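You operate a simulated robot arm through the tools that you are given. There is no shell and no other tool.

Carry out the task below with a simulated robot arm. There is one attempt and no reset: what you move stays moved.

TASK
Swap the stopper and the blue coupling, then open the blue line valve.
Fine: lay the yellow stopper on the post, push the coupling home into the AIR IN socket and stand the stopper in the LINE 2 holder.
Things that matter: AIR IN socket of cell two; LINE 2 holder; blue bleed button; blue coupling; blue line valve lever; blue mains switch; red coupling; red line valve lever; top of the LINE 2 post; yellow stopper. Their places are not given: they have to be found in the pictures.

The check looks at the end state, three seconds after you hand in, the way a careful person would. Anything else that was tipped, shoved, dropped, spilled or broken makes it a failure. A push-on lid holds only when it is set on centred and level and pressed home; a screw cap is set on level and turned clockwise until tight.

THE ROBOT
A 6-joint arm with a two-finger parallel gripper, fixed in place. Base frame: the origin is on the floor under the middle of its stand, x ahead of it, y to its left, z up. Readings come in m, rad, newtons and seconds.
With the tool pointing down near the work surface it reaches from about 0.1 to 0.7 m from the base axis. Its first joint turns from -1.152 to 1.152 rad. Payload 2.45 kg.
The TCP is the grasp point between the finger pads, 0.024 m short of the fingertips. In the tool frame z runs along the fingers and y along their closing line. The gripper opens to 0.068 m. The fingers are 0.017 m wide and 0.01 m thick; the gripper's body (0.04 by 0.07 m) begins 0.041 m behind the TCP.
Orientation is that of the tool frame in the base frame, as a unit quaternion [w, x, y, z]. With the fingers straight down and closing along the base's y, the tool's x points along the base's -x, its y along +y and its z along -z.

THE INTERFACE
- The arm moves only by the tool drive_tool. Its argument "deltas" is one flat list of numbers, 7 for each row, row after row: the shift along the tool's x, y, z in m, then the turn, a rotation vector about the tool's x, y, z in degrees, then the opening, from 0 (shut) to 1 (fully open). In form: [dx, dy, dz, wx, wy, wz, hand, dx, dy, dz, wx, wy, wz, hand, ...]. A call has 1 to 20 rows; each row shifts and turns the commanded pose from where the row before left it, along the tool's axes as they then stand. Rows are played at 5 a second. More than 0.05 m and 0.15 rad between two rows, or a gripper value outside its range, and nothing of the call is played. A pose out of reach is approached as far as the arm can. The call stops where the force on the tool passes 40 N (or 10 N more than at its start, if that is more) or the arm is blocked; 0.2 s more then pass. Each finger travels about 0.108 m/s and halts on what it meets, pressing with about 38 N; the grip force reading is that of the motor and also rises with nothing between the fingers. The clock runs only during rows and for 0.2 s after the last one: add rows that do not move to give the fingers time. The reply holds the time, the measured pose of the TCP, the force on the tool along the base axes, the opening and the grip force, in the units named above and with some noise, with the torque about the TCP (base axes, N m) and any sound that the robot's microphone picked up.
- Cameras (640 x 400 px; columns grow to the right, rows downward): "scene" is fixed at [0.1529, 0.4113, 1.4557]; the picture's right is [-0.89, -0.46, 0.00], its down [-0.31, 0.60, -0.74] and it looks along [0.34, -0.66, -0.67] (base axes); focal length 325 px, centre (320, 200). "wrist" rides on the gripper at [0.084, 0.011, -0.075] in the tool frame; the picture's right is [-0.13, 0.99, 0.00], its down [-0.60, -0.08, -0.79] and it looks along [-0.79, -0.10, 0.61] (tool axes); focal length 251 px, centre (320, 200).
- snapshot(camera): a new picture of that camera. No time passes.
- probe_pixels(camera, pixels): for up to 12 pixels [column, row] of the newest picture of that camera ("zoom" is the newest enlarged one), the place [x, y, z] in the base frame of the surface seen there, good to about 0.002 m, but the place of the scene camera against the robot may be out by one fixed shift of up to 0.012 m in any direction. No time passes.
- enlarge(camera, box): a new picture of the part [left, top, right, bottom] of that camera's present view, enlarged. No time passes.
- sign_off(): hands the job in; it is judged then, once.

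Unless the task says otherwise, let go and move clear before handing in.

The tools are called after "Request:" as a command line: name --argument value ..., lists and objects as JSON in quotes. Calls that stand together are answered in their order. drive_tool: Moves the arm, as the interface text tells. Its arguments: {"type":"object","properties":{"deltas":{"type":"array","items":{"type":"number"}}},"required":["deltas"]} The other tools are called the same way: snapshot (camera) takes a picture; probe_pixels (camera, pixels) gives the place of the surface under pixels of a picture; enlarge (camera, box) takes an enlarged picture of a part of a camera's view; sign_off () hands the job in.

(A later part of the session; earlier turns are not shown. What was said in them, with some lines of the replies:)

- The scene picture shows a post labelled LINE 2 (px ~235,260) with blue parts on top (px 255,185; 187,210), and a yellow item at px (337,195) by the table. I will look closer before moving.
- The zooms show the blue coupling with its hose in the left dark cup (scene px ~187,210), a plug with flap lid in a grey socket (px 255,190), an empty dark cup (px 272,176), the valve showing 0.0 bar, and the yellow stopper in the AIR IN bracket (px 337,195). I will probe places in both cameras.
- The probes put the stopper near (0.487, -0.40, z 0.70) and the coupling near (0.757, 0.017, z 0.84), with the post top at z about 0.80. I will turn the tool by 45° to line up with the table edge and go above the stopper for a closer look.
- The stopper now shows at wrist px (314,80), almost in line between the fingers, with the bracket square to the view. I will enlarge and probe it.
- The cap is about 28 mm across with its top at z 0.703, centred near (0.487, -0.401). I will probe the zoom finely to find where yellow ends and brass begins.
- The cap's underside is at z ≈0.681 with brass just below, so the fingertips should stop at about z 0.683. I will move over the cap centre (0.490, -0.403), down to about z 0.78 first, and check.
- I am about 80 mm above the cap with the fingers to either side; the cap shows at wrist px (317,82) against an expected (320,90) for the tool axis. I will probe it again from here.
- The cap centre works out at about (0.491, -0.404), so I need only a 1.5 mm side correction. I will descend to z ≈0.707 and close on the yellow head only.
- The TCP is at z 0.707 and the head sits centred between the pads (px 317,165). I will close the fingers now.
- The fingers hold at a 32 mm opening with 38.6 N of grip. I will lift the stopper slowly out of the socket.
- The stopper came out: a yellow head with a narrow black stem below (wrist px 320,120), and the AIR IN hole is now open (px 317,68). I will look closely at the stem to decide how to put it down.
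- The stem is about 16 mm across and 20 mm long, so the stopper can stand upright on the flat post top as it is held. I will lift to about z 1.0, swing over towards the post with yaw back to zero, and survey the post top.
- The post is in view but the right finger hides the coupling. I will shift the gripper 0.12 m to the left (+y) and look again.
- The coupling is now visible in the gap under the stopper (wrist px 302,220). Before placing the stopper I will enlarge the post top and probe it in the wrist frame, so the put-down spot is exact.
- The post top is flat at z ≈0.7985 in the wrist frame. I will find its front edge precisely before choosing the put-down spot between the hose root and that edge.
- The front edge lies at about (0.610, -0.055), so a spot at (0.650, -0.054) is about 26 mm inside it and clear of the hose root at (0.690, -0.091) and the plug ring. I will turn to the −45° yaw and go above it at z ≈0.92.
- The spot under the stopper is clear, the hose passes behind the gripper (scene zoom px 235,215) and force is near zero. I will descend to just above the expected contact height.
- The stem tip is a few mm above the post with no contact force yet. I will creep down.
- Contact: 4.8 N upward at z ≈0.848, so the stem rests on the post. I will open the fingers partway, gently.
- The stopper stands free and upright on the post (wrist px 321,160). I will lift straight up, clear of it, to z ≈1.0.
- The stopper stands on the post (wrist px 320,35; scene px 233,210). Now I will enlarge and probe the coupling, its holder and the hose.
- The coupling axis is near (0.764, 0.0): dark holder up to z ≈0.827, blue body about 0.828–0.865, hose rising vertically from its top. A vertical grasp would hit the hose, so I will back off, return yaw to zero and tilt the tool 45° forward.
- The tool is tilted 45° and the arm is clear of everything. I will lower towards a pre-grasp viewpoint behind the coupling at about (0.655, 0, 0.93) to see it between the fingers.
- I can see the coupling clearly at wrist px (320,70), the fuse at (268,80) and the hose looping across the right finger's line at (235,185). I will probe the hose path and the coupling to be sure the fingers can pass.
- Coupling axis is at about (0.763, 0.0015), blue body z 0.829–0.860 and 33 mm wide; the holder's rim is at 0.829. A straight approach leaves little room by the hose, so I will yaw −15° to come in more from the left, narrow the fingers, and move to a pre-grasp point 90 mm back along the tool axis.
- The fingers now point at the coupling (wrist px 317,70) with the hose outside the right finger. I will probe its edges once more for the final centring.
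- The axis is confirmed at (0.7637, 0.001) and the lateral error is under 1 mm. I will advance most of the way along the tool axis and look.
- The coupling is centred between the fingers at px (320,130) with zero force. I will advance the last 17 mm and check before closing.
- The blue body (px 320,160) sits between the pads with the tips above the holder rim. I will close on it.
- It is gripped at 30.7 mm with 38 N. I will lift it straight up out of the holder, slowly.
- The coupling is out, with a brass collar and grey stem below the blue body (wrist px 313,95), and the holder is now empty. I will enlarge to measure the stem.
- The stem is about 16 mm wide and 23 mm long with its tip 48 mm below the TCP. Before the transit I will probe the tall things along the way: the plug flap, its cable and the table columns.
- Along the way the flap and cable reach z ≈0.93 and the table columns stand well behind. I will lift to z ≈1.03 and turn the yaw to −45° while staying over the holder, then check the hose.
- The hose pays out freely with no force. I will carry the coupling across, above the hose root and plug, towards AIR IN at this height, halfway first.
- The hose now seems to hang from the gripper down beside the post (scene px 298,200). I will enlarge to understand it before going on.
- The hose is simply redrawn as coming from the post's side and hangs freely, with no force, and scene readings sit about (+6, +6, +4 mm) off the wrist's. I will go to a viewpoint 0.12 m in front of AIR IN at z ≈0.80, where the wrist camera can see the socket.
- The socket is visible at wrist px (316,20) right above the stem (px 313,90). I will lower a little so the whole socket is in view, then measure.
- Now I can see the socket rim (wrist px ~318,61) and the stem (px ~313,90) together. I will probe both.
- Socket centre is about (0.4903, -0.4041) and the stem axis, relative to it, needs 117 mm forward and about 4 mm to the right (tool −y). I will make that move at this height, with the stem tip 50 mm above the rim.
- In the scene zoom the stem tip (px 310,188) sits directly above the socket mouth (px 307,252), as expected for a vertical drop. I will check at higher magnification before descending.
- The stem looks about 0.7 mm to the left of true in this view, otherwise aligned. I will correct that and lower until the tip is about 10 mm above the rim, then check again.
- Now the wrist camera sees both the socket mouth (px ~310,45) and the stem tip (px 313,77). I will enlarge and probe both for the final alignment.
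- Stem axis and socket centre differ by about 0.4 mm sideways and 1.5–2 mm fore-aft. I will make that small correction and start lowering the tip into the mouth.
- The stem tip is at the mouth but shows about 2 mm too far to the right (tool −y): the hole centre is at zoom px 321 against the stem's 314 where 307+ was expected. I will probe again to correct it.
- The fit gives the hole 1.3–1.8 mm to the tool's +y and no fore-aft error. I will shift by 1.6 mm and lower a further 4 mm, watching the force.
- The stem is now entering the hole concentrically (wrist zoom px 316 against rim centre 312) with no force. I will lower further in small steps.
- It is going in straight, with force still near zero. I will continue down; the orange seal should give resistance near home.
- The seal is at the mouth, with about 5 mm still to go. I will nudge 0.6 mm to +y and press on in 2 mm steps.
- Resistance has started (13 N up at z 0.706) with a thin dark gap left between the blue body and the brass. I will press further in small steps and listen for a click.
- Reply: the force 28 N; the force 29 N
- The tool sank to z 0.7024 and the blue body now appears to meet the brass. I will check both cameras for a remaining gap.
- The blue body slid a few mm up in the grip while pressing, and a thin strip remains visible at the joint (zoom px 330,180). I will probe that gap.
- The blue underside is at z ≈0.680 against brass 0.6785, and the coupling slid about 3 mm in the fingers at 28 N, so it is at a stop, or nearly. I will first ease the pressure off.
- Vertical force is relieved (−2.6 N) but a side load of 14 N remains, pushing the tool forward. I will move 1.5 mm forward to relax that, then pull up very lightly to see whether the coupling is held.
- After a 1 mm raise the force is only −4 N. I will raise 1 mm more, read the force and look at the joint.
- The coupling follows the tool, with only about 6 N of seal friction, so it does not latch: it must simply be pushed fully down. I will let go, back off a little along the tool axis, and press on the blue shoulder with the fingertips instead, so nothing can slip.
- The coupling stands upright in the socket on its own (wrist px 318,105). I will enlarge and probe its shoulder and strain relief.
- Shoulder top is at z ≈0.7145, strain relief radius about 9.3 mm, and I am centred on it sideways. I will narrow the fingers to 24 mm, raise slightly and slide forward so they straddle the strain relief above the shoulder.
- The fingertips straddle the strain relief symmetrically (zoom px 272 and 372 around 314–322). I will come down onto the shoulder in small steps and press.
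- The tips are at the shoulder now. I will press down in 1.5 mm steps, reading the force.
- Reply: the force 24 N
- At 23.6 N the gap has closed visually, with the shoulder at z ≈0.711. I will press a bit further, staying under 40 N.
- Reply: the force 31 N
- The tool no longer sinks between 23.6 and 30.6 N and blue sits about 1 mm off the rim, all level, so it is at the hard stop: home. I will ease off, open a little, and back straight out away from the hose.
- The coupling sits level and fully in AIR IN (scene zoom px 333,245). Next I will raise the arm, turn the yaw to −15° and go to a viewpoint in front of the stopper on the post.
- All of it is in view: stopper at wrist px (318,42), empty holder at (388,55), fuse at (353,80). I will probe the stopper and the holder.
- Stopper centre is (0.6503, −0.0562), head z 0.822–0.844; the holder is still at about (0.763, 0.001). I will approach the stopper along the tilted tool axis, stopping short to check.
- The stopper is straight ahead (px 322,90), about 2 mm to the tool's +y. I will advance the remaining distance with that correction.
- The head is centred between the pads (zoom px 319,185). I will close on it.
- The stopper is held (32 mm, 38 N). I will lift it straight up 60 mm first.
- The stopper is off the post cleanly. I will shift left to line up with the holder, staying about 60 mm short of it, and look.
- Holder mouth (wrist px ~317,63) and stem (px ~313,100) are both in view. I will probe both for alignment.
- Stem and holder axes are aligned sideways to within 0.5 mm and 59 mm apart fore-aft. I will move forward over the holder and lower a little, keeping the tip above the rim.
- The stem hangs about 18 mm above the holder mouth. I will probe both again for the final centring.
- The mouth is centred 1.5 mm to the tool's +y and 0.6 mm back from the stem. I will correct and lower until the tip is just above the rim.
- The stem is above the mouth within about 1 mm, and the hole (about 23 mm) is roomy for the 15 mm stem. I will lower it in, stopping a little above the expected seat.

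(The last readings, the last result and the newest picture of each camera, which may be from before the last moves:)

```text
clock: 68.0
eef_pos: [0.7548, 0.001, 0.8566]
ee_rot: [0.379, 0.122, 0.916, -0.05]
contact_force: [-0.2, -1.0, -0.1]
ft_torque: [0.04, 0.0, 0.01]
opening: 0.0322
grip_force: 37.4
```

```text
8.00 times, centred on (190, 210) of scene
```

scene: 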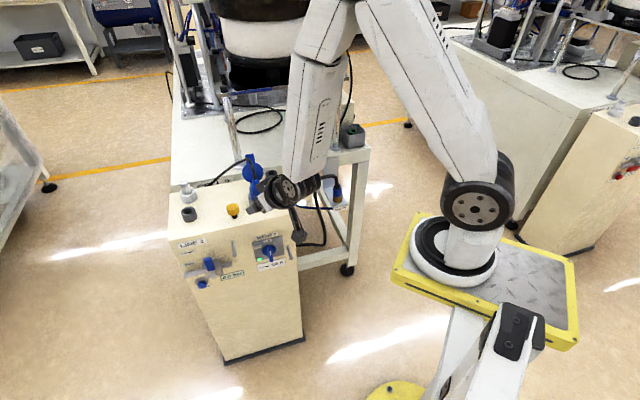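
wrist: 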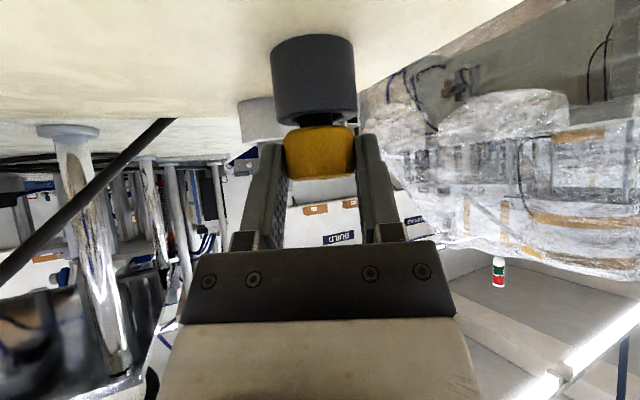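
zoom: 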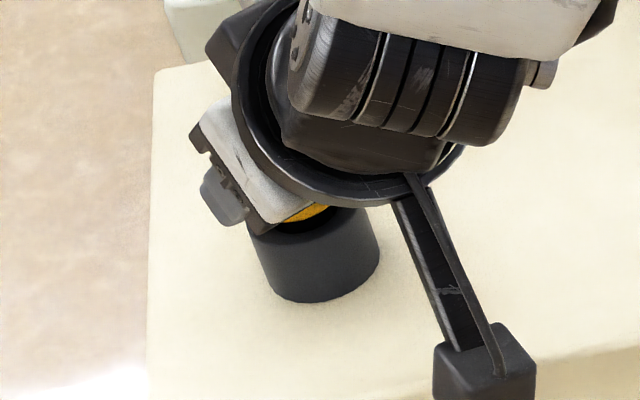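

The stem is centred in the hole with no force. I will lower the last few mm in 1.5 mm steps until it touches.

Request:
drive_tool --deltas '[0.0011, 0, 0.0011, 0, 0, 0, 0, 0, 0, 0, 0, 0, 0, 0]'

Request:
drive_tool --deltas '[0.0011, 0, 0.0011, 0, 0, 0, 0, 0, 0, 0, 0, 0, 0, 0]'

Request:
snapshot --camera "wrist"

Request:
enlarge --camera "wrist" --box '[250, 20, 380, 180]'

```text
clock: 68.6
eef_pos: [0.7542, 0.0035, 0.8556]
ee_rot: [0.379, 0.121, 0.916, -0.05]
contact_force: [0.1, 0.1, -0.6]
ft_torque: [-0.02, -0.02, -0.02]
opening: 0.0317
grip_force: 38.2
```

```text
clock: 69.2
eef_pos: [0.7545, 0.0024, 0.8551]
ee_rot: [0.379, 0.121, 0.916, -0.05]
contact_force: [0.7, -0.1, -0.1]
ft_torque: [-0.02, -0.01, 0.02]
opening: 0.0323
grip_force: 38.1
```

```text
taken
```

wrist: 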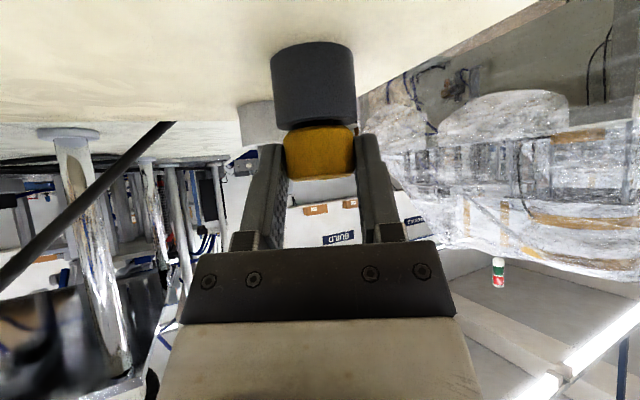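

```text
2.50 times, centred on (315, 100) of wrist
```

zoom: 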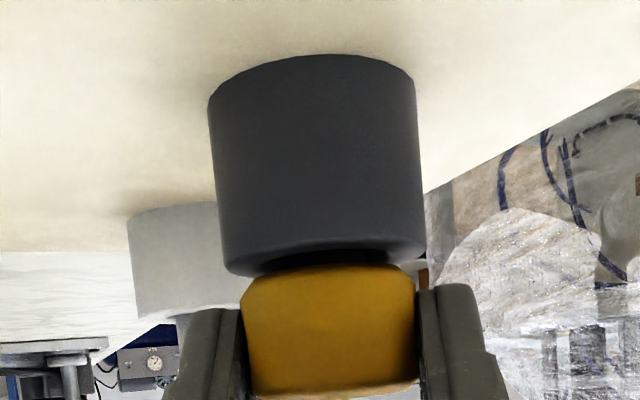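

There is still a small gap and no force. I will go down in 1 mm steps.

Request:
drive_tool --deltas '[0.0008, 0, 0.0008, 0, 0, 0, 0, 0, 0, 0, 0, 0, 0, 0]'

Request:
drive_tool --deltas '[0.0007, 0, 0.0007, 0, 0, 0, 0, 0, 0, 0, 0, 0, 0, 0]'

Request:
enlarge --camera "wrist" --box '[250, 20, 380, 180]'

```text
clock: 69.8
eef_pos: [0.7546, 0.0027, 0.8536]
ee_rot: [0.38, 0.121, 0.916, -0.051]
contact_force: [-1.0, -0.2, -0.4]
ft_torque: [0.01, -0.02, 0.04]
opening: 0.0319
grip_force: 38.1
```

```text
clock: 70.4
eef_pos: [0.7548, 0.0037, 0.8526]
ee_rot: [0.38, 0.122, 0.915, -0.051]
contact_force: [-1.9, 0.8, 4.9]
ft_torque: [0.02, 0.0, 0.02]
opening: 0.0322
grip_force: 37.5
```

```text
2.50 times, centred on (315, 100) of wrist
```

zoom: 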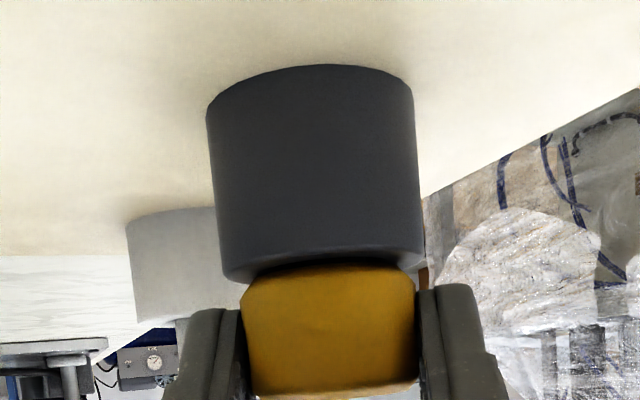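

Contact at 4.9 N and the head meets the holder rim. I will open the fingers gently and look.

Request:
drive_tool --deltas '[0, 0, 0, 0, 0, 0, 0.5, 0, 0, 0, 0, 0, 0, 0.55, 0, 0, 0, 0, 0, 0, 0.65, 0, 0, 0, 0, 0, 0, 0.76, 0, 0, 0, 0, 0, 0, 0.76]'

Request:
snapshot --camera "wrist"

Request:
enlarge --camera "wrist" --box '[250, 20, 380, 180]'

```text
clock: 71.6
eef_pos: [0.7543, 0.0032, 0.8531]
ee_rot: [0.379, 0.121, 0.916, -0.05]
contact_force: [0.5, -0.6, 0.9]
ft_torque: [0.0, 0.0, -0.01]
opening: 0.0518
grip_force: 0.0
```

```text
taken
```

wrist: 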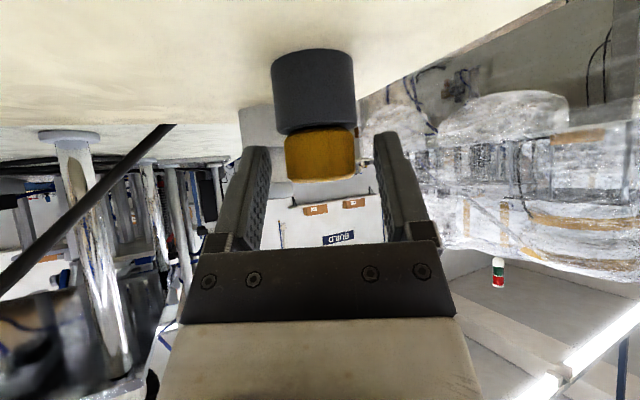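

```text
2.50 times, centred on (315, 100) of wrist
```

zoom: 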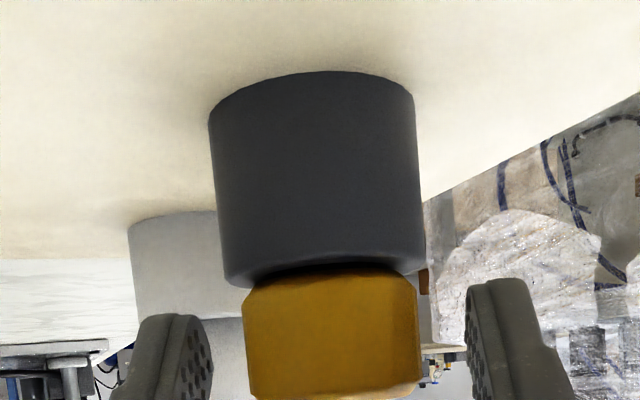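

The stopper stands upright in the holder. I will back away along the tool axis and inspect it.

Request:
drive_tool --deltas '[0, 0, -0.01, 0, 0, 0, 0.76, 0, 0, -0.02, 0, 0, 0, 0.76, 0, 0, -0.04, 0, 0, 0, 0.76, 0, 0, -0.04, 0, 0, 0, 0.76, 0, 0, -0.04, 0, 0, 0, 0.76]'

Request:
snapshot --camera "wrist"

Request:
snapshot --camera "scene"

Request:
enlarge --camera "scene" --box '[165, 180, 225, 300]'

```text
clock: 72.8
eef_pos: [0.6509, 0.0266, 0.9566]
ee_rot: [0.38, 0.12, 0.916, -0.05]
contact_force: [-0.9, 0.1, 1.2]
ft_torque: [0.0, 0.01, 0.0]
opening: 0.0519
grip_force: 0.0
```

```text
taken
```

wrist: 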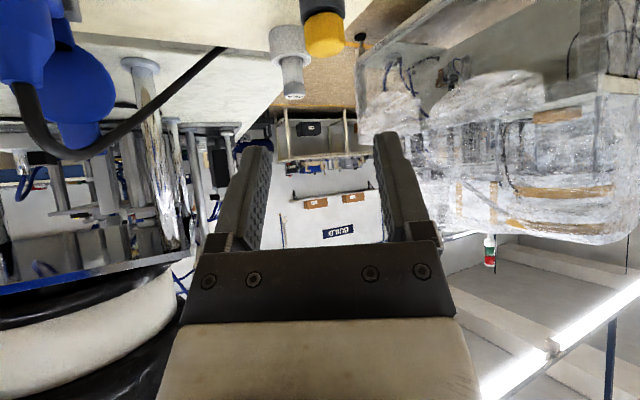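

```text
taken
```

scene: 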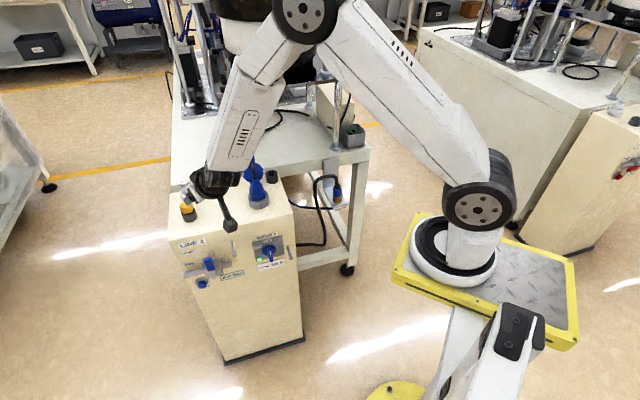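

```text
3.33 times, centred on (195, 240) of scene
```

zoom: 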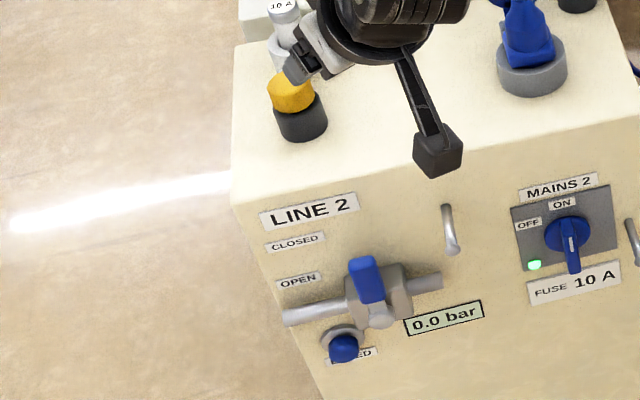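

The stopper stands in the LINE 2 holder (scene zoom px 295,105). Now the valve: the blue lever points up beside CLOSED, with OPEN lower down on its left. I will turn to −45° and go to a viewpoint in front of the post face.

Request:
drive_tool --deltas '[0, 0, 0, 5.3, 0, 5.3, 0.76, 0, 0, 0, 5.3, 0, 5.3, 0.76, 0, 0, 0, 5.3, 0, 5.3, 0.5, 0, 0, 0, 5.3, 0, 5.3, 0.2, 0.0457, 0.0066, -0.0013, 0, 0, 0, 0, 0.0457, 0.0066, -0.0013, 0, 0, 0, 0, 0.0457, 0.0066, -0.0013, 0, 0, 0, 0, 0.0457, 0.0066, -0.0013, 0, 0, 0, 0, 0.0457, 0.0066, -0.0013, 0, 0, 0, 0, 0, 0, 0, 0, 0, 0, 0]'

Request:
snapshot --camera "wrist"

Request:
snapshot --camera "scene"

```text
clock: 75.0
eef_pos: [0.5592, 0.1688, 0.8015]
ee_rot: [0.354, 0.353, 0.854, -0.146]
contact_force: [-0.1, -0.3, 0.0]
ft_torque: [0.0, 0.02, -0.01]
opening: 0.0001
grip_force: 23.4
```

```text
taken
```

wrist: 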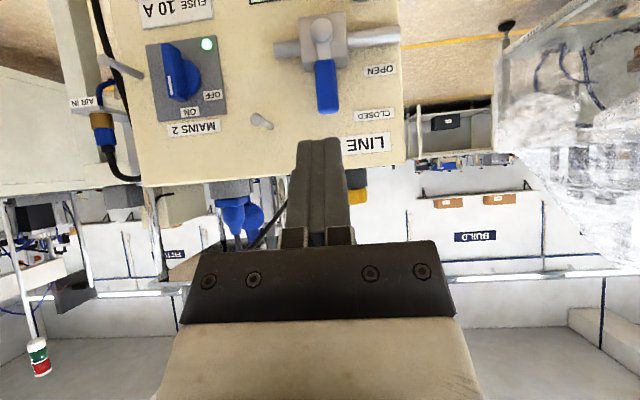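

```text
taken
```

scene: 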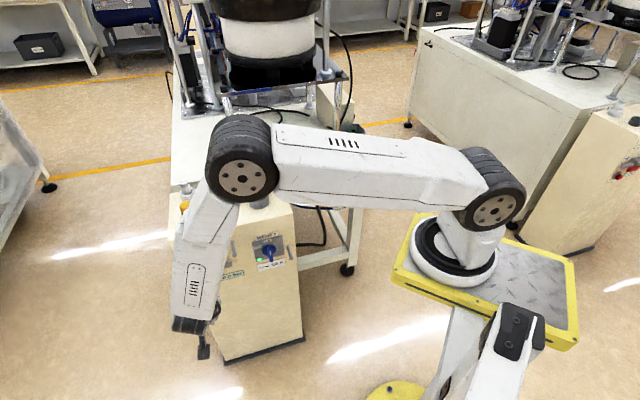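

I now see the face squarely (upside-down picture): pivot at px (323,32), blue lever up to tip (328,110), OPEN and CLOSED labels at (381,70) and (374,114), a peg at (262,122). I will enlarge and probe these.

Request:
enlarge --camera "wrist" --box '[240, 0, 420, 160]'

Request:
probe_pixels --camera "wrist" --pixels '[[323, 30], [324, 65], [326, 90], [328, 108], [328, 112], [318, 85], [335, 85], [262, 124], [255, 117], [290, 48], [390, 38], [340, 140]]'

Request:
probe_pixels --camera "wrist" --pixels '[[381, 70], [374, 114], [310, 45], [338, 42], [312, 20], [365, 41], [350, 90], [290, 90], [368, 143], [323, 45], [340, 30], [390, 30]]'

```text
2.50 times, centred on (330, 80) of wrist
```

zoom: 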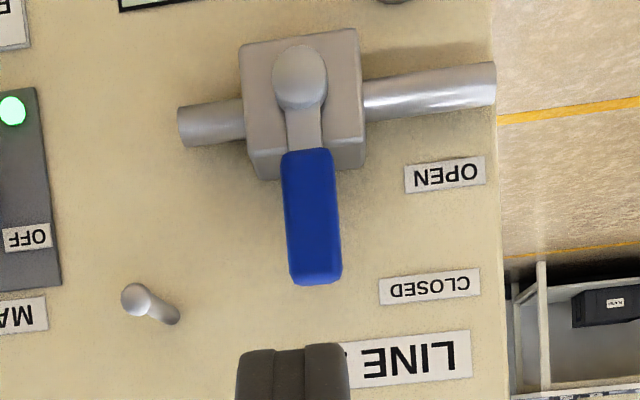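

```text
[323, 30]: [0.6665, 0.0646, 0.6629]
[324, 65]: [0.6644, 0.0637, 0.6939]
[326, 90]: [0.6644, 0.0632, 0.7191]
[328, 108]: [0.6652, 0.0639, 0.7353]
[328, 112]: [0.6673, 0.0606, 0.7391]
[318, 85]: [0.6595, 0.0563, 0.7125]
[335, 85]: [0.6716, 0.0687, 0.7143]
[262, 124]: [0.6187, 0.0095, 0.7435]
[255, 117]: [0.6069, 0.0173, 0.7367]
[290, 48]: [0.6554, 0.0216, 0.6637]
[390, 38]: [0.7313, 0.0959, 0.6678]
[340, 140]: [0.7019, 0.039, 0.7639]
```

```text
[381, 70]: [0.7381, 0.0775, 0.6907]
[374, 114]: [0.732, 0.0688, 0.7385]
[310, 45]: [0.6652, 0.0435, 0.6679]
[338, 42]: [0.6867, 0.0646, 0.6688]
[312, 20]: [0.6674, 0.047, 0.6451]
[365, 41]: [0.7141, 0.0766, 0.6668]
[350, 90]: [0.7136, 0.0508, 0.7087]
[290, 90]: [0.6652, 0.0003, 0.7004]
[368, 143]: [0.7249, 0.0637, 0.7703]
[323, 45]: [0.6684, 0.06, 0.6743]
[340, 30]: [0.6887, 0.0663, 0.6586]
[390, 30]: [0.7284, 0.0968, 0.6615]
```

The lever's pivot is at about (u 0.5165, z 0.665), its blue bar 23 mm wide and standing 44 mm off the face; opening means swinging it to the left (+u) down along the pipe. I will bring the closed fingertips to the right of the lever, first to a point in front of it.

Request:
drive_tool --deltas '[-0.0008, -0.0116, 0.0388, 0, 0, 0, 0, -0.0008, -0.0116, 0.0388, 0, 0, 0, 0, -0.0009, -0.0115, 0.0387, 0, 0, 0, 0, 0, 0, 0, 0, 0, 0, 0]'

Request:
snapshot --camera "wrist"

Request:
enlarge --camera "wrist" --box '[240, 0, 440, 200]'

Request:
snapshot --camera "scene"

```text
clock: 76.0
eef_pos: [0.5935, 0.0834, 0.7208]
ee_rot: [0.353, 0.353, 0.854, -0.146]
contact_force: [0.2, 1.4, 0.0]
ft_torque: [0.0, 0.02, -0.02]
opening: 0.0
grip_force: 23.8
```

```text
taken
```

wrist: 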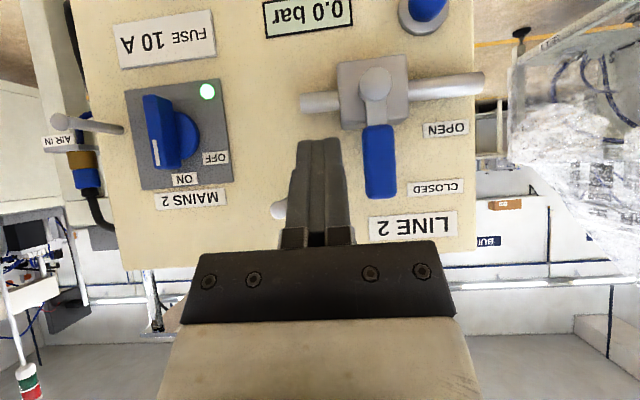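

```text
2.00 times, centred on (340, 100) of wrist
```

zoom: 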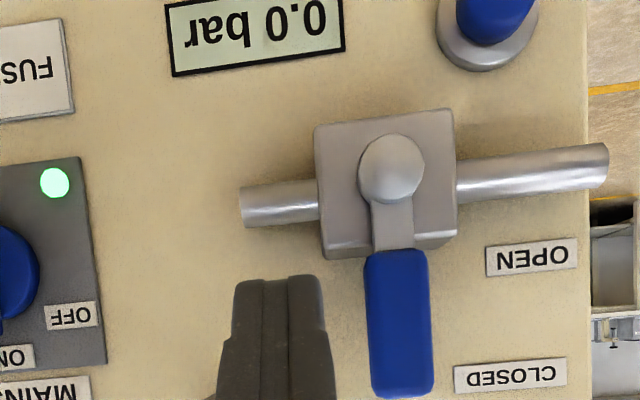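

```text
taken
```

scene: 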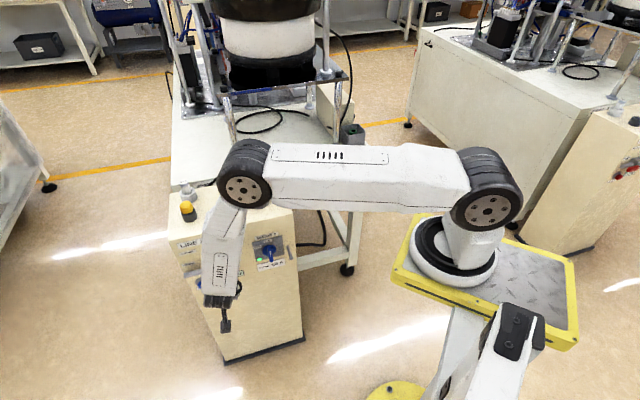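

The fingertips are in front of the gap between the peg (px 280,210) and the lever (px 380,160). I will probe the lever and the fingertip at this closer range.

Request:
probe_pixels --camera "wrist" --pixels '[[375, 84], [380, 150], [364, 150], [395, 150], [382, 195], [380, 128], [318, 148], [303, 150], [335, 150], [280, 210], [276, 205], [345, 110]]'

Request:
probe_pixels --camera "wrist" --pixels '[[365, 170], [396, 170], [382, 199], [450, 90], [400, 60], [350, 65], [405, 115], [345, 120], [376, 112], [391, 110], [430, 93], [470, 85]]'

```text
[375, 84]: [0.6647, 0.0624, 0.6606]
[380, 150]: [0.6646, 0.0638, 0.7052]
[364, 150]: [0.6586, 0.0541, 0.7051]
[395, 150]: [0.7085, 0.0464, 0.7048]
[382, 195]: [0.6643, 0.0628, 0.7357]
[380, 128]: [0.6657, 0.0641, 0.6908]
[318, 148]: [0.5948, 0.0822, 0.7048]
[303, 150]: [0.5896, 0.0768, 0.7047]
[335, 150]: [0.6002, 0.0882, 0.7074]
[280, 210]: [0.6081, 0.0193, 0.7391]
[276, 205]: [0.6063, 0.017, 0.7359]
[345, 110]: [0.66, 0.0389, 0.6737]
```

```text
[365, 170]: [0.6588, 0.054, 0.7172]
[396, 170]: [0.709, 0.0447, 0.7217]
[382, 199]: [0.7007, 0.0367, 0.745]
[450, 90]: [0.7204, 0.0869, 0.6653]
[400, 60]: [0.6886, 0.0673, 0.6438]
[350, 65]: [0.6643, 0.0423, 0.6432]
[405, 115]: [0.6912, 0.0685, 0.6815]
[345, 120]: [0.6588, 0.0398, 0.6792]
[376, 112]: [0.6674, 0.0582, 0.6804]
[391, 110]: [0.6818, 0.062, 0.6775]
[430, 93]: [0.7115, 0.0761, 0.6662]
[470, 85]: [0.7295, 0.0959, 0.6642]
```

Lever right edge is at u 0.5035 and the fingertips span u 0.470–0.488, so there is room. I will move straight forward 57 mm so the tips come alongside the lever.

Request:
drive_tool --deltas '[-0.0203, 0, 0.0203, 0, 0, 0, 0, -0.0203, 0, 0.0203, 0, 0, 0, 0, 0, 0, 0, 0, 0, 0, 0]'

Request:
snapshot --camera "wrist"

Request:
enlarge --camera "scene" --box '[160, 180, 300, 320]'

```text
clock: 76.8
eef_pos: [0.6339, 0.0435, 0.7221]
ee_rot: [0.353, 0.353, 0.854, -0.146]
contact_force: [-1.0, 0.1, 0.4]
ft_torque: [0.02, 0.01, 0.0]
opening: 0.0
grip_force: 23.6
```

```text
taken
```

wrist: 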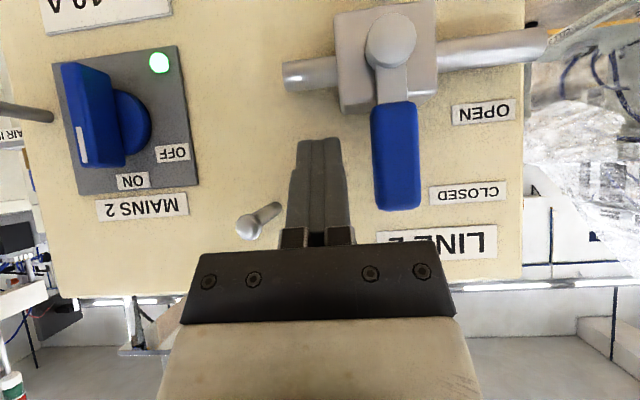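

```text
2.86 times, centred on (230, 250) of scene
```

zoom: 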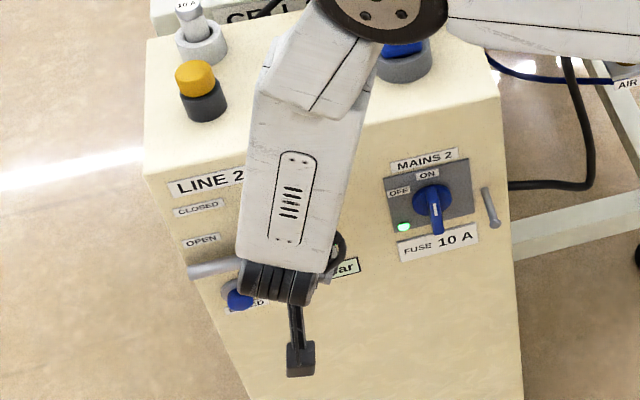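

The tips are alongside the lever without contact. I will push it left (+y of the tool) along its arc, about 15° first, and watch force and picture.

Request:
drive_tool --deltas '[0.0014, 0.0157, 0.0014, 0, 0, 0, 0, -0.0015, 0.0055, -0.0015, 0, 0, 0, 0, -0.0015, 0.0054, -0.0015, 0, 0, 0, 0, 0, 0, 0, 0, 0, 0, 0]'

Request:
snapshot --camera "wrist"

```text
clock: 77.8
eef_pos: [0.6508, 0.0644, 0.7221]
ee_rot: [0.353, 0.353, 0.854, -0.147]
contact_force: [-1.0, -0.6, 0.5]
ft_torque: [-0.01, 0.03, -0.01]
opening: 0.0
grip_force: 23.8
```

```text
taken
```

wrist: 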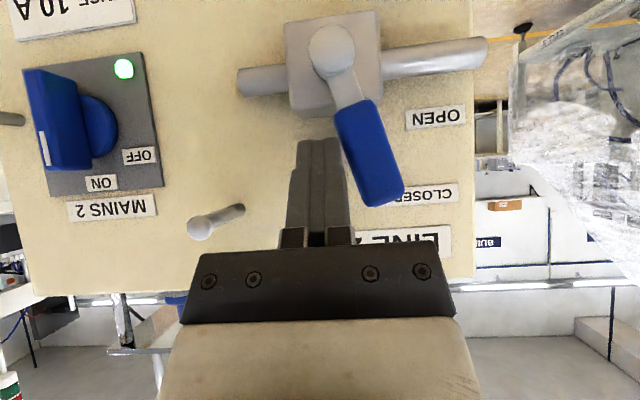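

The lever is swinging left as intended (now about 20°, px 368,155) with little force. I will carry on along the arc to about 60°.

Request:
drive_tool --deltas '[-0.0006, 0.0062, -0.0006, 0, 0, 0, 0, -0.0006, 0.0062, -0.0006, 0, 0, 0, 0, 0.0008, 0.0066, 0.0008, 0, 0, 0, 0, 0.0008, 0.0066, 0.0008, 0, 0, 0, 0, 0.0022, 0.0064, 0.0022, 0, 0, 0, 0, 0.0022, 0.0064, 0.0022, 0, 0, 0, 0, 0, 0, 0, 0, 0, 0, 0]'

Request:
snapshot --camera "wrist"

```text
clock: 79.4
eef_pos: [0.6794, 0.0932, 0.714]
ee_rot: [0.354, 0.354, 0.853, -0.146]
contact_force: [0.2, 0.3, 0.2]
ft_torque: [0.03, 0.0, 0.03]
opening: 0.0
grip_force: 23.6
```

```text
taken
```

wrist: 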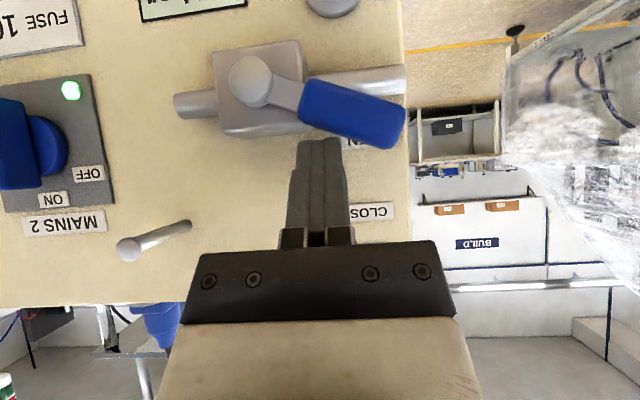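

The lever is at about 70° with the tip nearing the pipe line. I will continue down the arc to horizontal.

Request:
drive_tool --deltas '[0.0026, 0.0087, 0.0069, 0, 0, 0, 0, 0.0048, 0.004, 0.0048, 0, 0, 0, 0, 0.003, 0.0025, 0.003, 0, 0, 0, 0, 0, 0, 0, 0, 0, 0, 0]'

Request:
snapshot --camera "wrist"

Request:
enlarge --camera "wrist" --box '[180, 0, 440, 170]'

```text
clock: 80.4
eef_pos: [0.6935, 0.1019, 0.6968]
ee_rot: [0.354, 0.354, 0.853, -0.146]
contact_force: [-0.6, -0.4, -0.8]
ft_torque: [0.0, 0.01, 0.03]
opening: 0.0
grip_force: 23.7
```

```text
taken
```

wrist: 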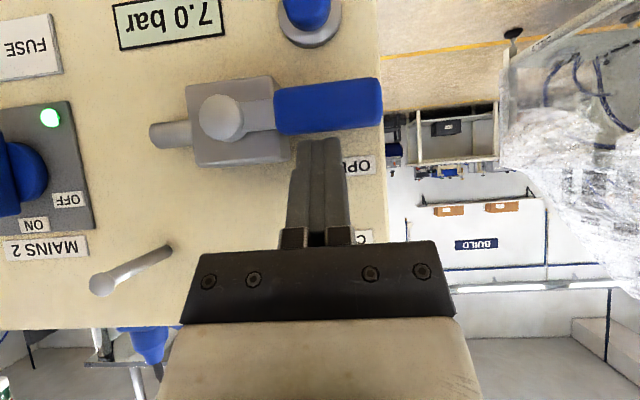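

```text
2.35 times, centred on (310, 85) of wrist
```

zoom: 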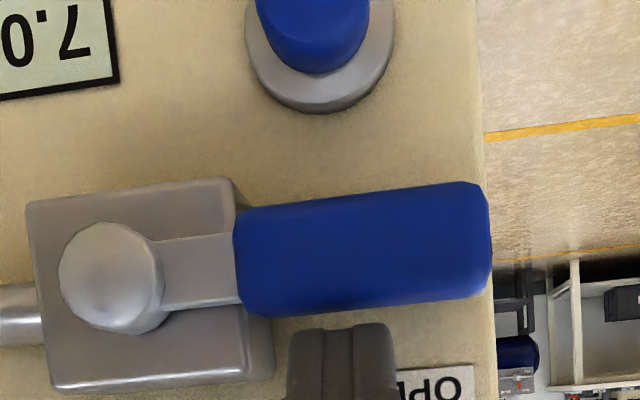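

The gauge now reads 7.0 bar and the lever lies along the pipe. I will press 2 mm further to make sure it is on its stop.

Request:
drive_tool --deltas '[0.0014, 0, 0.0014, 0, 0, 0, 0, 0, 0, 0, 0, 0, 0, 0]'

Request:
snapshot --camera "wrist"

Request:
enlarge --camera "wrist" --box '[180, 0, 440, 170]'

```text
clock: 81.0
eef_pos: [0.693, 0.1019, 0.6973]
ee_rot: [0.354, 0.354, 0.853, -0.147]
contact_force: [-2.6, -0.4, 9.3]
ft_torque: [-0.08, 0.03, -0.07]
opening: 0.0
grip_force: 23.9
```

```text
taken
```

wrist: 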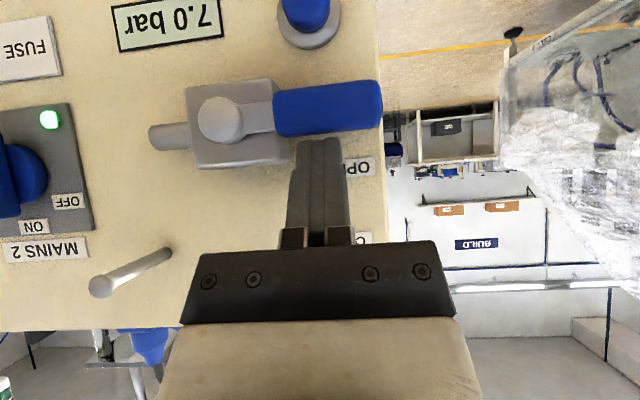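

```text
2.35 times, centred on (310, 85) of wrist
```

zoom: 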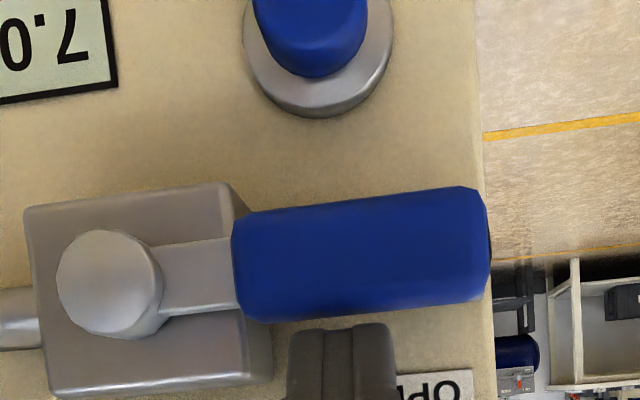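

The lever is on its stop (9 N, no movement) and the gauge holds 7.0 bar. I will lift off it and back straight away from the face.

Request:
drive_tool --deltas '[-0.004, 0, -0.004, 0, 0, 0, 0, 0.014, 0, -0.014, 0, 0, 0, 0, 0.0283, 0, -0.0283, 0, 0, 0, 0, 0.0283, 0, -0.0283, 0, 0, 0, 0, 0.0283, 0, -0.0283, 0, 0, 0, 0, 0, 0, 0, 0, 0, 0, 0]'

Request:
snapshot --camera "wrist"

Request:
snapshot --camera "scene"

Request:
enlarge --camera "scene" --box '[290, 140, 370, 230]'

```text
clock: 82.4
eef_pos: [0.59, 0.1985, 0.701]
ee_rot: [0.355, 0.353, 0.853, -0.146]
contact_force: [-0.1, 0.0, 0.9]
ft_torque: [0.01, 0.01, 0.02]
opening: 0.0
grip_force: 23.7
```

```text
taken
```

wrist: 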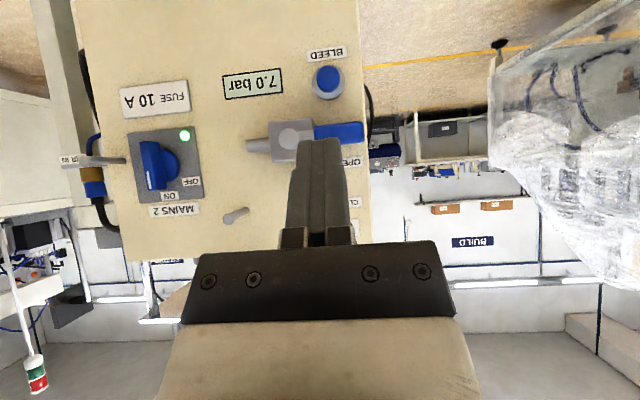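

```text
taken
```

scene: 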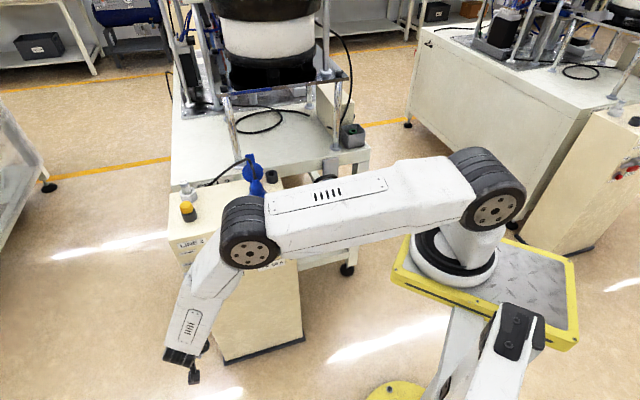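

```text
4.44 times, centred on (330, 185) of scene
```

zoom: 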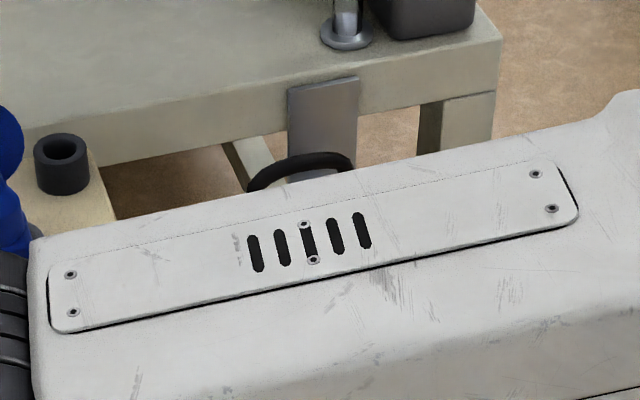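

The valve shows open with 7.0 bar. I will back up and raise the arm so both cameras can check the whole scene.

Request:
drive_tool --deltas '[0.0283, 0, -0.0283, 0, 0, 0, 0, 0.0283, 0, -0.0283, 0, 0, 0, 0, -0.0303, 0, -0.0303, 0, 0, 0, 0.3, -0.0303, 0, -0.0303, 0, 0, 0, 0.5, -0.0303, 0, -0.0303, 0, 0, 0, 0.8, -0.0303, 0, -0.0303, 0, 0, 0, 1, -0.0303, 0, -0.0303, 0, 0, 0, 1, -0.0303, 0, -0.0303, 0, 0, 0, 1, -0.0303, 0, -0.0303, 0, 0, 0, 1, 0, 0, 0, 0, 0, 0, 1]'

Request:
snapshot --camera "wrist"

Request:
snapshot --camera "scene"

Request:
enlarge --camera "scene" --box '[150, 150, 310, 300]'

Request:
enlarge --camera "scene" --box '[300, 150, 370, 220]'

```text
clock: 84.6
eef_pos: [0.5359, 0.2538, 1.0003]
ee_rot: [0.354, 0.353, 0.854, -0.146]
contact_force: [0.4, -0.5, -0.6]
ft_torque: [0.01, -0.02, 0.02]
opening: 0.0678
grip_force: 0.2
```

```text
taken
```

wrist: 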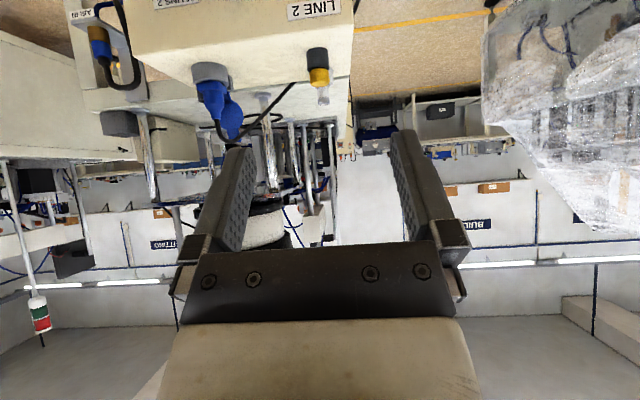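

```text
taken
```

scene: 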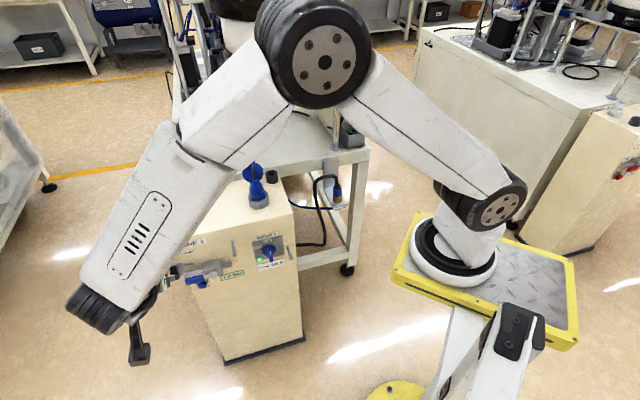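

```text
2.67 times, centred on (230, 225) of scene
```

zoom: 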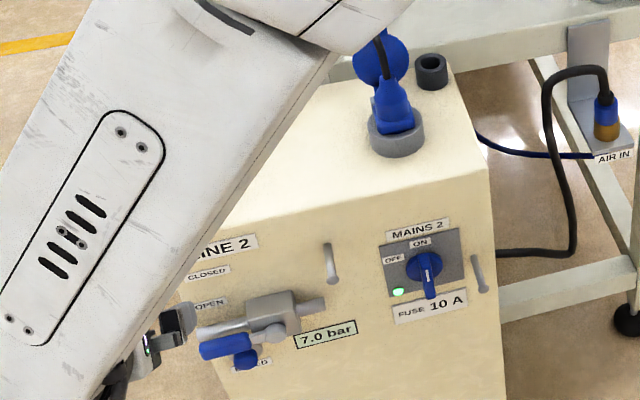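

```text
5.71 times, centred on (335, 185) of scene
```

zoom: 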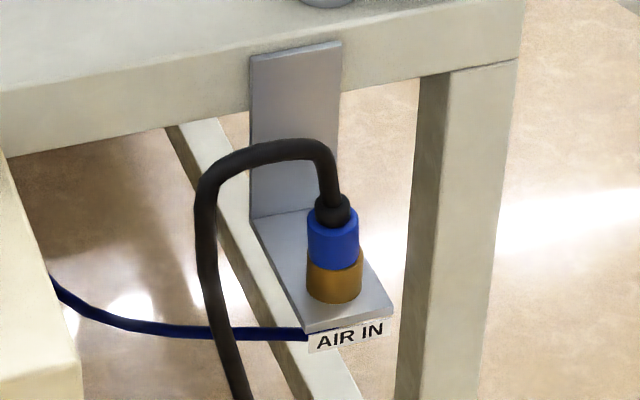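

The coupling stays seated at 7.0 bar and the lever is on OPEN; the stopper is visible in its holder (wrist px 318,75). I will swing the arm back to a clear place and take a last look at everything.

Request:
drive_tool --deltas '[-0.0113, -0.0424, 0.0013, 0, 0, 0, 1, -0.0113, -0.0424, 0.0013, 0, 0, 0, 1, -0.0113, -0.0424, 0.0013, 0, 0, 0, 1, -0.0113, -0.0424, 0.0013, 0, 0, 0, 1, -0.0113, -0.0424, 0.0013, 0, 0, 0, 1, -0.0113, -0.0424, 0.0013, 0, 0, 0, 1, -0.0113, -0.0424, 0.0013, 0, 0, 0, 1, 0, 0, 0, 0, 0, 0, 1]'

Request:
snapshot --camera "scene"

Request:
enlarge --camera "scene" --box '[160, 170, 310, 300]'

Request:
enlarge --camera "scene" --box '[165, 180, 225, 230]'

Request:
enlarge --camera "scene" --box '[318, 165, 358, 215]'

```text
clock: 86.4
eef_pos: [0.4138, 0.0267, 1.0534]
ee_rot: [0.354, 0.353, 0.854, -0.147]
contact_force: [0.4, 0.2, -0.2]
ft_torque: [0.0, 0.0, -0.01]
opening: 0.0681
grip_force: 0.1
out of reach, approached as far as the arm can: row 6, 7
```

```text
taken
```

scene: 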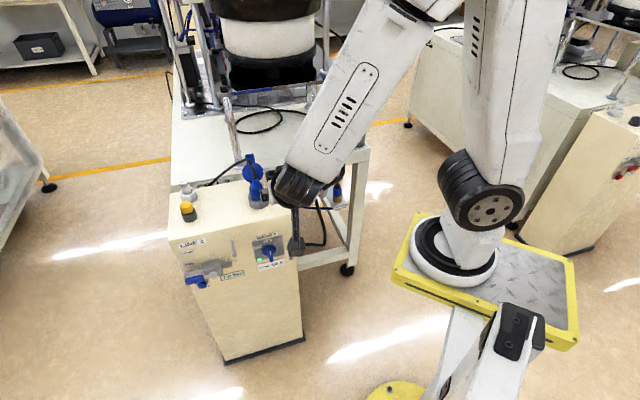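

```text
3.08 times, centred on (235, 235) of scene
```

zoom: 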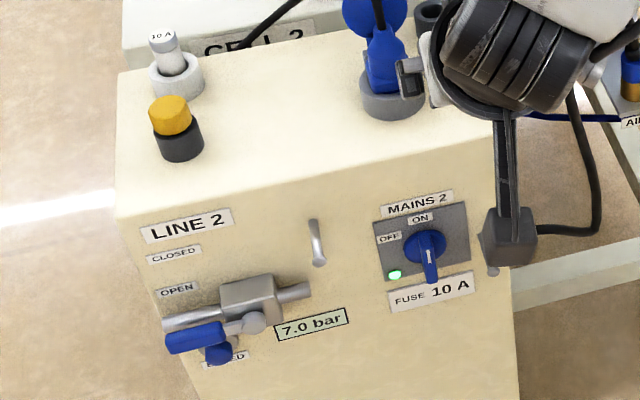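

```text
8.00 times, centred on (195, 205) of scene
```

zoom: 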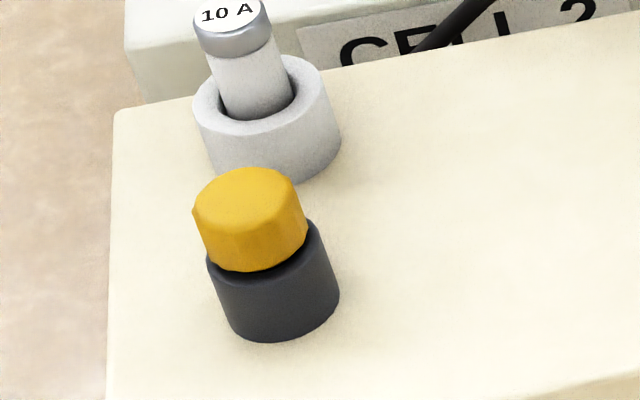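

```text
8.00 times, centred on (338, 190) of scene
```

zoom: 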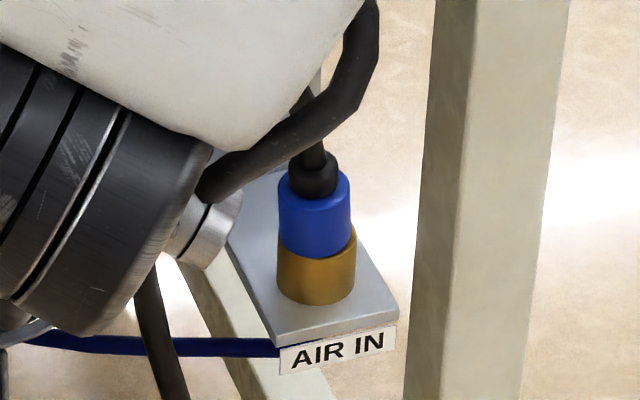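

Gauge 7.0 bar, lever on OPEN, stopper and coupling are in place. A dark tube crosses near the arm at scene px (335,175), so I will look closer to be sure the hose is not touching the arm.

Request:
enlarge --camera "scene" --box '[260, 110, 380, 260]'

Request:
snapshot --camera "wrist"

Request:
probe_pixels --camera "scene" --pixels '[[340, 172], [330, 185], [325, 188], [337, 182], [319, 205], [320, 225], [341, 168], [336, 192]]'

```text
2.67 times, centred on (320, 185) of scene
```

zoom: 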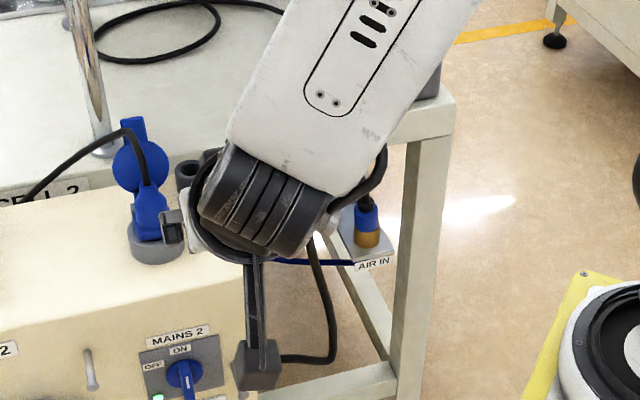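

```text
taken
```

wrist: 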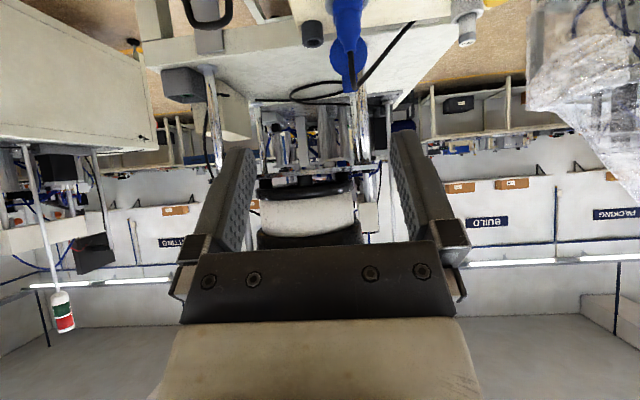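

```text
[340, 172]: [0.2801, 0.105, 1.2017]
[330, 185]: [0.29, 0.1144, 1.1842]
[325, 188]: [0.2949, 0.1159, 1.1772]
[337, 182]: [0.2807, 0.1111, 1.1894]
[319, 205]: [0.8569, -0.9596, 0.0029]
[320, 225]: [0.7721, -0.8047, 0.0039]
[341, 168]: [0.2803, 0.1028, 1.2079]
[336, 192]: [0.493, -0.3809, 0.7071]
```

The dark tube is the robot's own wrist cable (probed at z ≈1.2), so nothing is touching. The coupling is home in AIR IN, the stopper stands in the LINE 2 holder, the lever is on OPEN at 7.0 bar and the arm is clear, so I hand the job in.

Request:
sign_off

```text
The job is handed in.
```

The swap is done and the blue line valve is open, with the gauge on the post now reading 7.0 bar. The job is handed in; I have not seen a verdict.

- **Coupling:** it sits level in the AIR IN socket. I pressed it to about 31 N, where it stopped moving. About 1 mm shows between the blue body and the brass rim, which I took as the hard stop. There is no latch; an earlier light pull lifted it against about 6 N, so I pressed it down again afterwards. It stayed in place under pressure.
- **Stopper:** it first stood on the post, and now stands upright in the LINE 2 holder where the coupling had been. It is roughly 2 mm off centre, because the hole is wider than the stem.
- **Valve:** the blue lever lies along the pipe on the OPEN side. I pressed it gently and it did not move further.
- **Everything else:** I did not touch the mains switch, bleed button, fuse, mains plug or the red line parts. The arm is clear with the gripper open.
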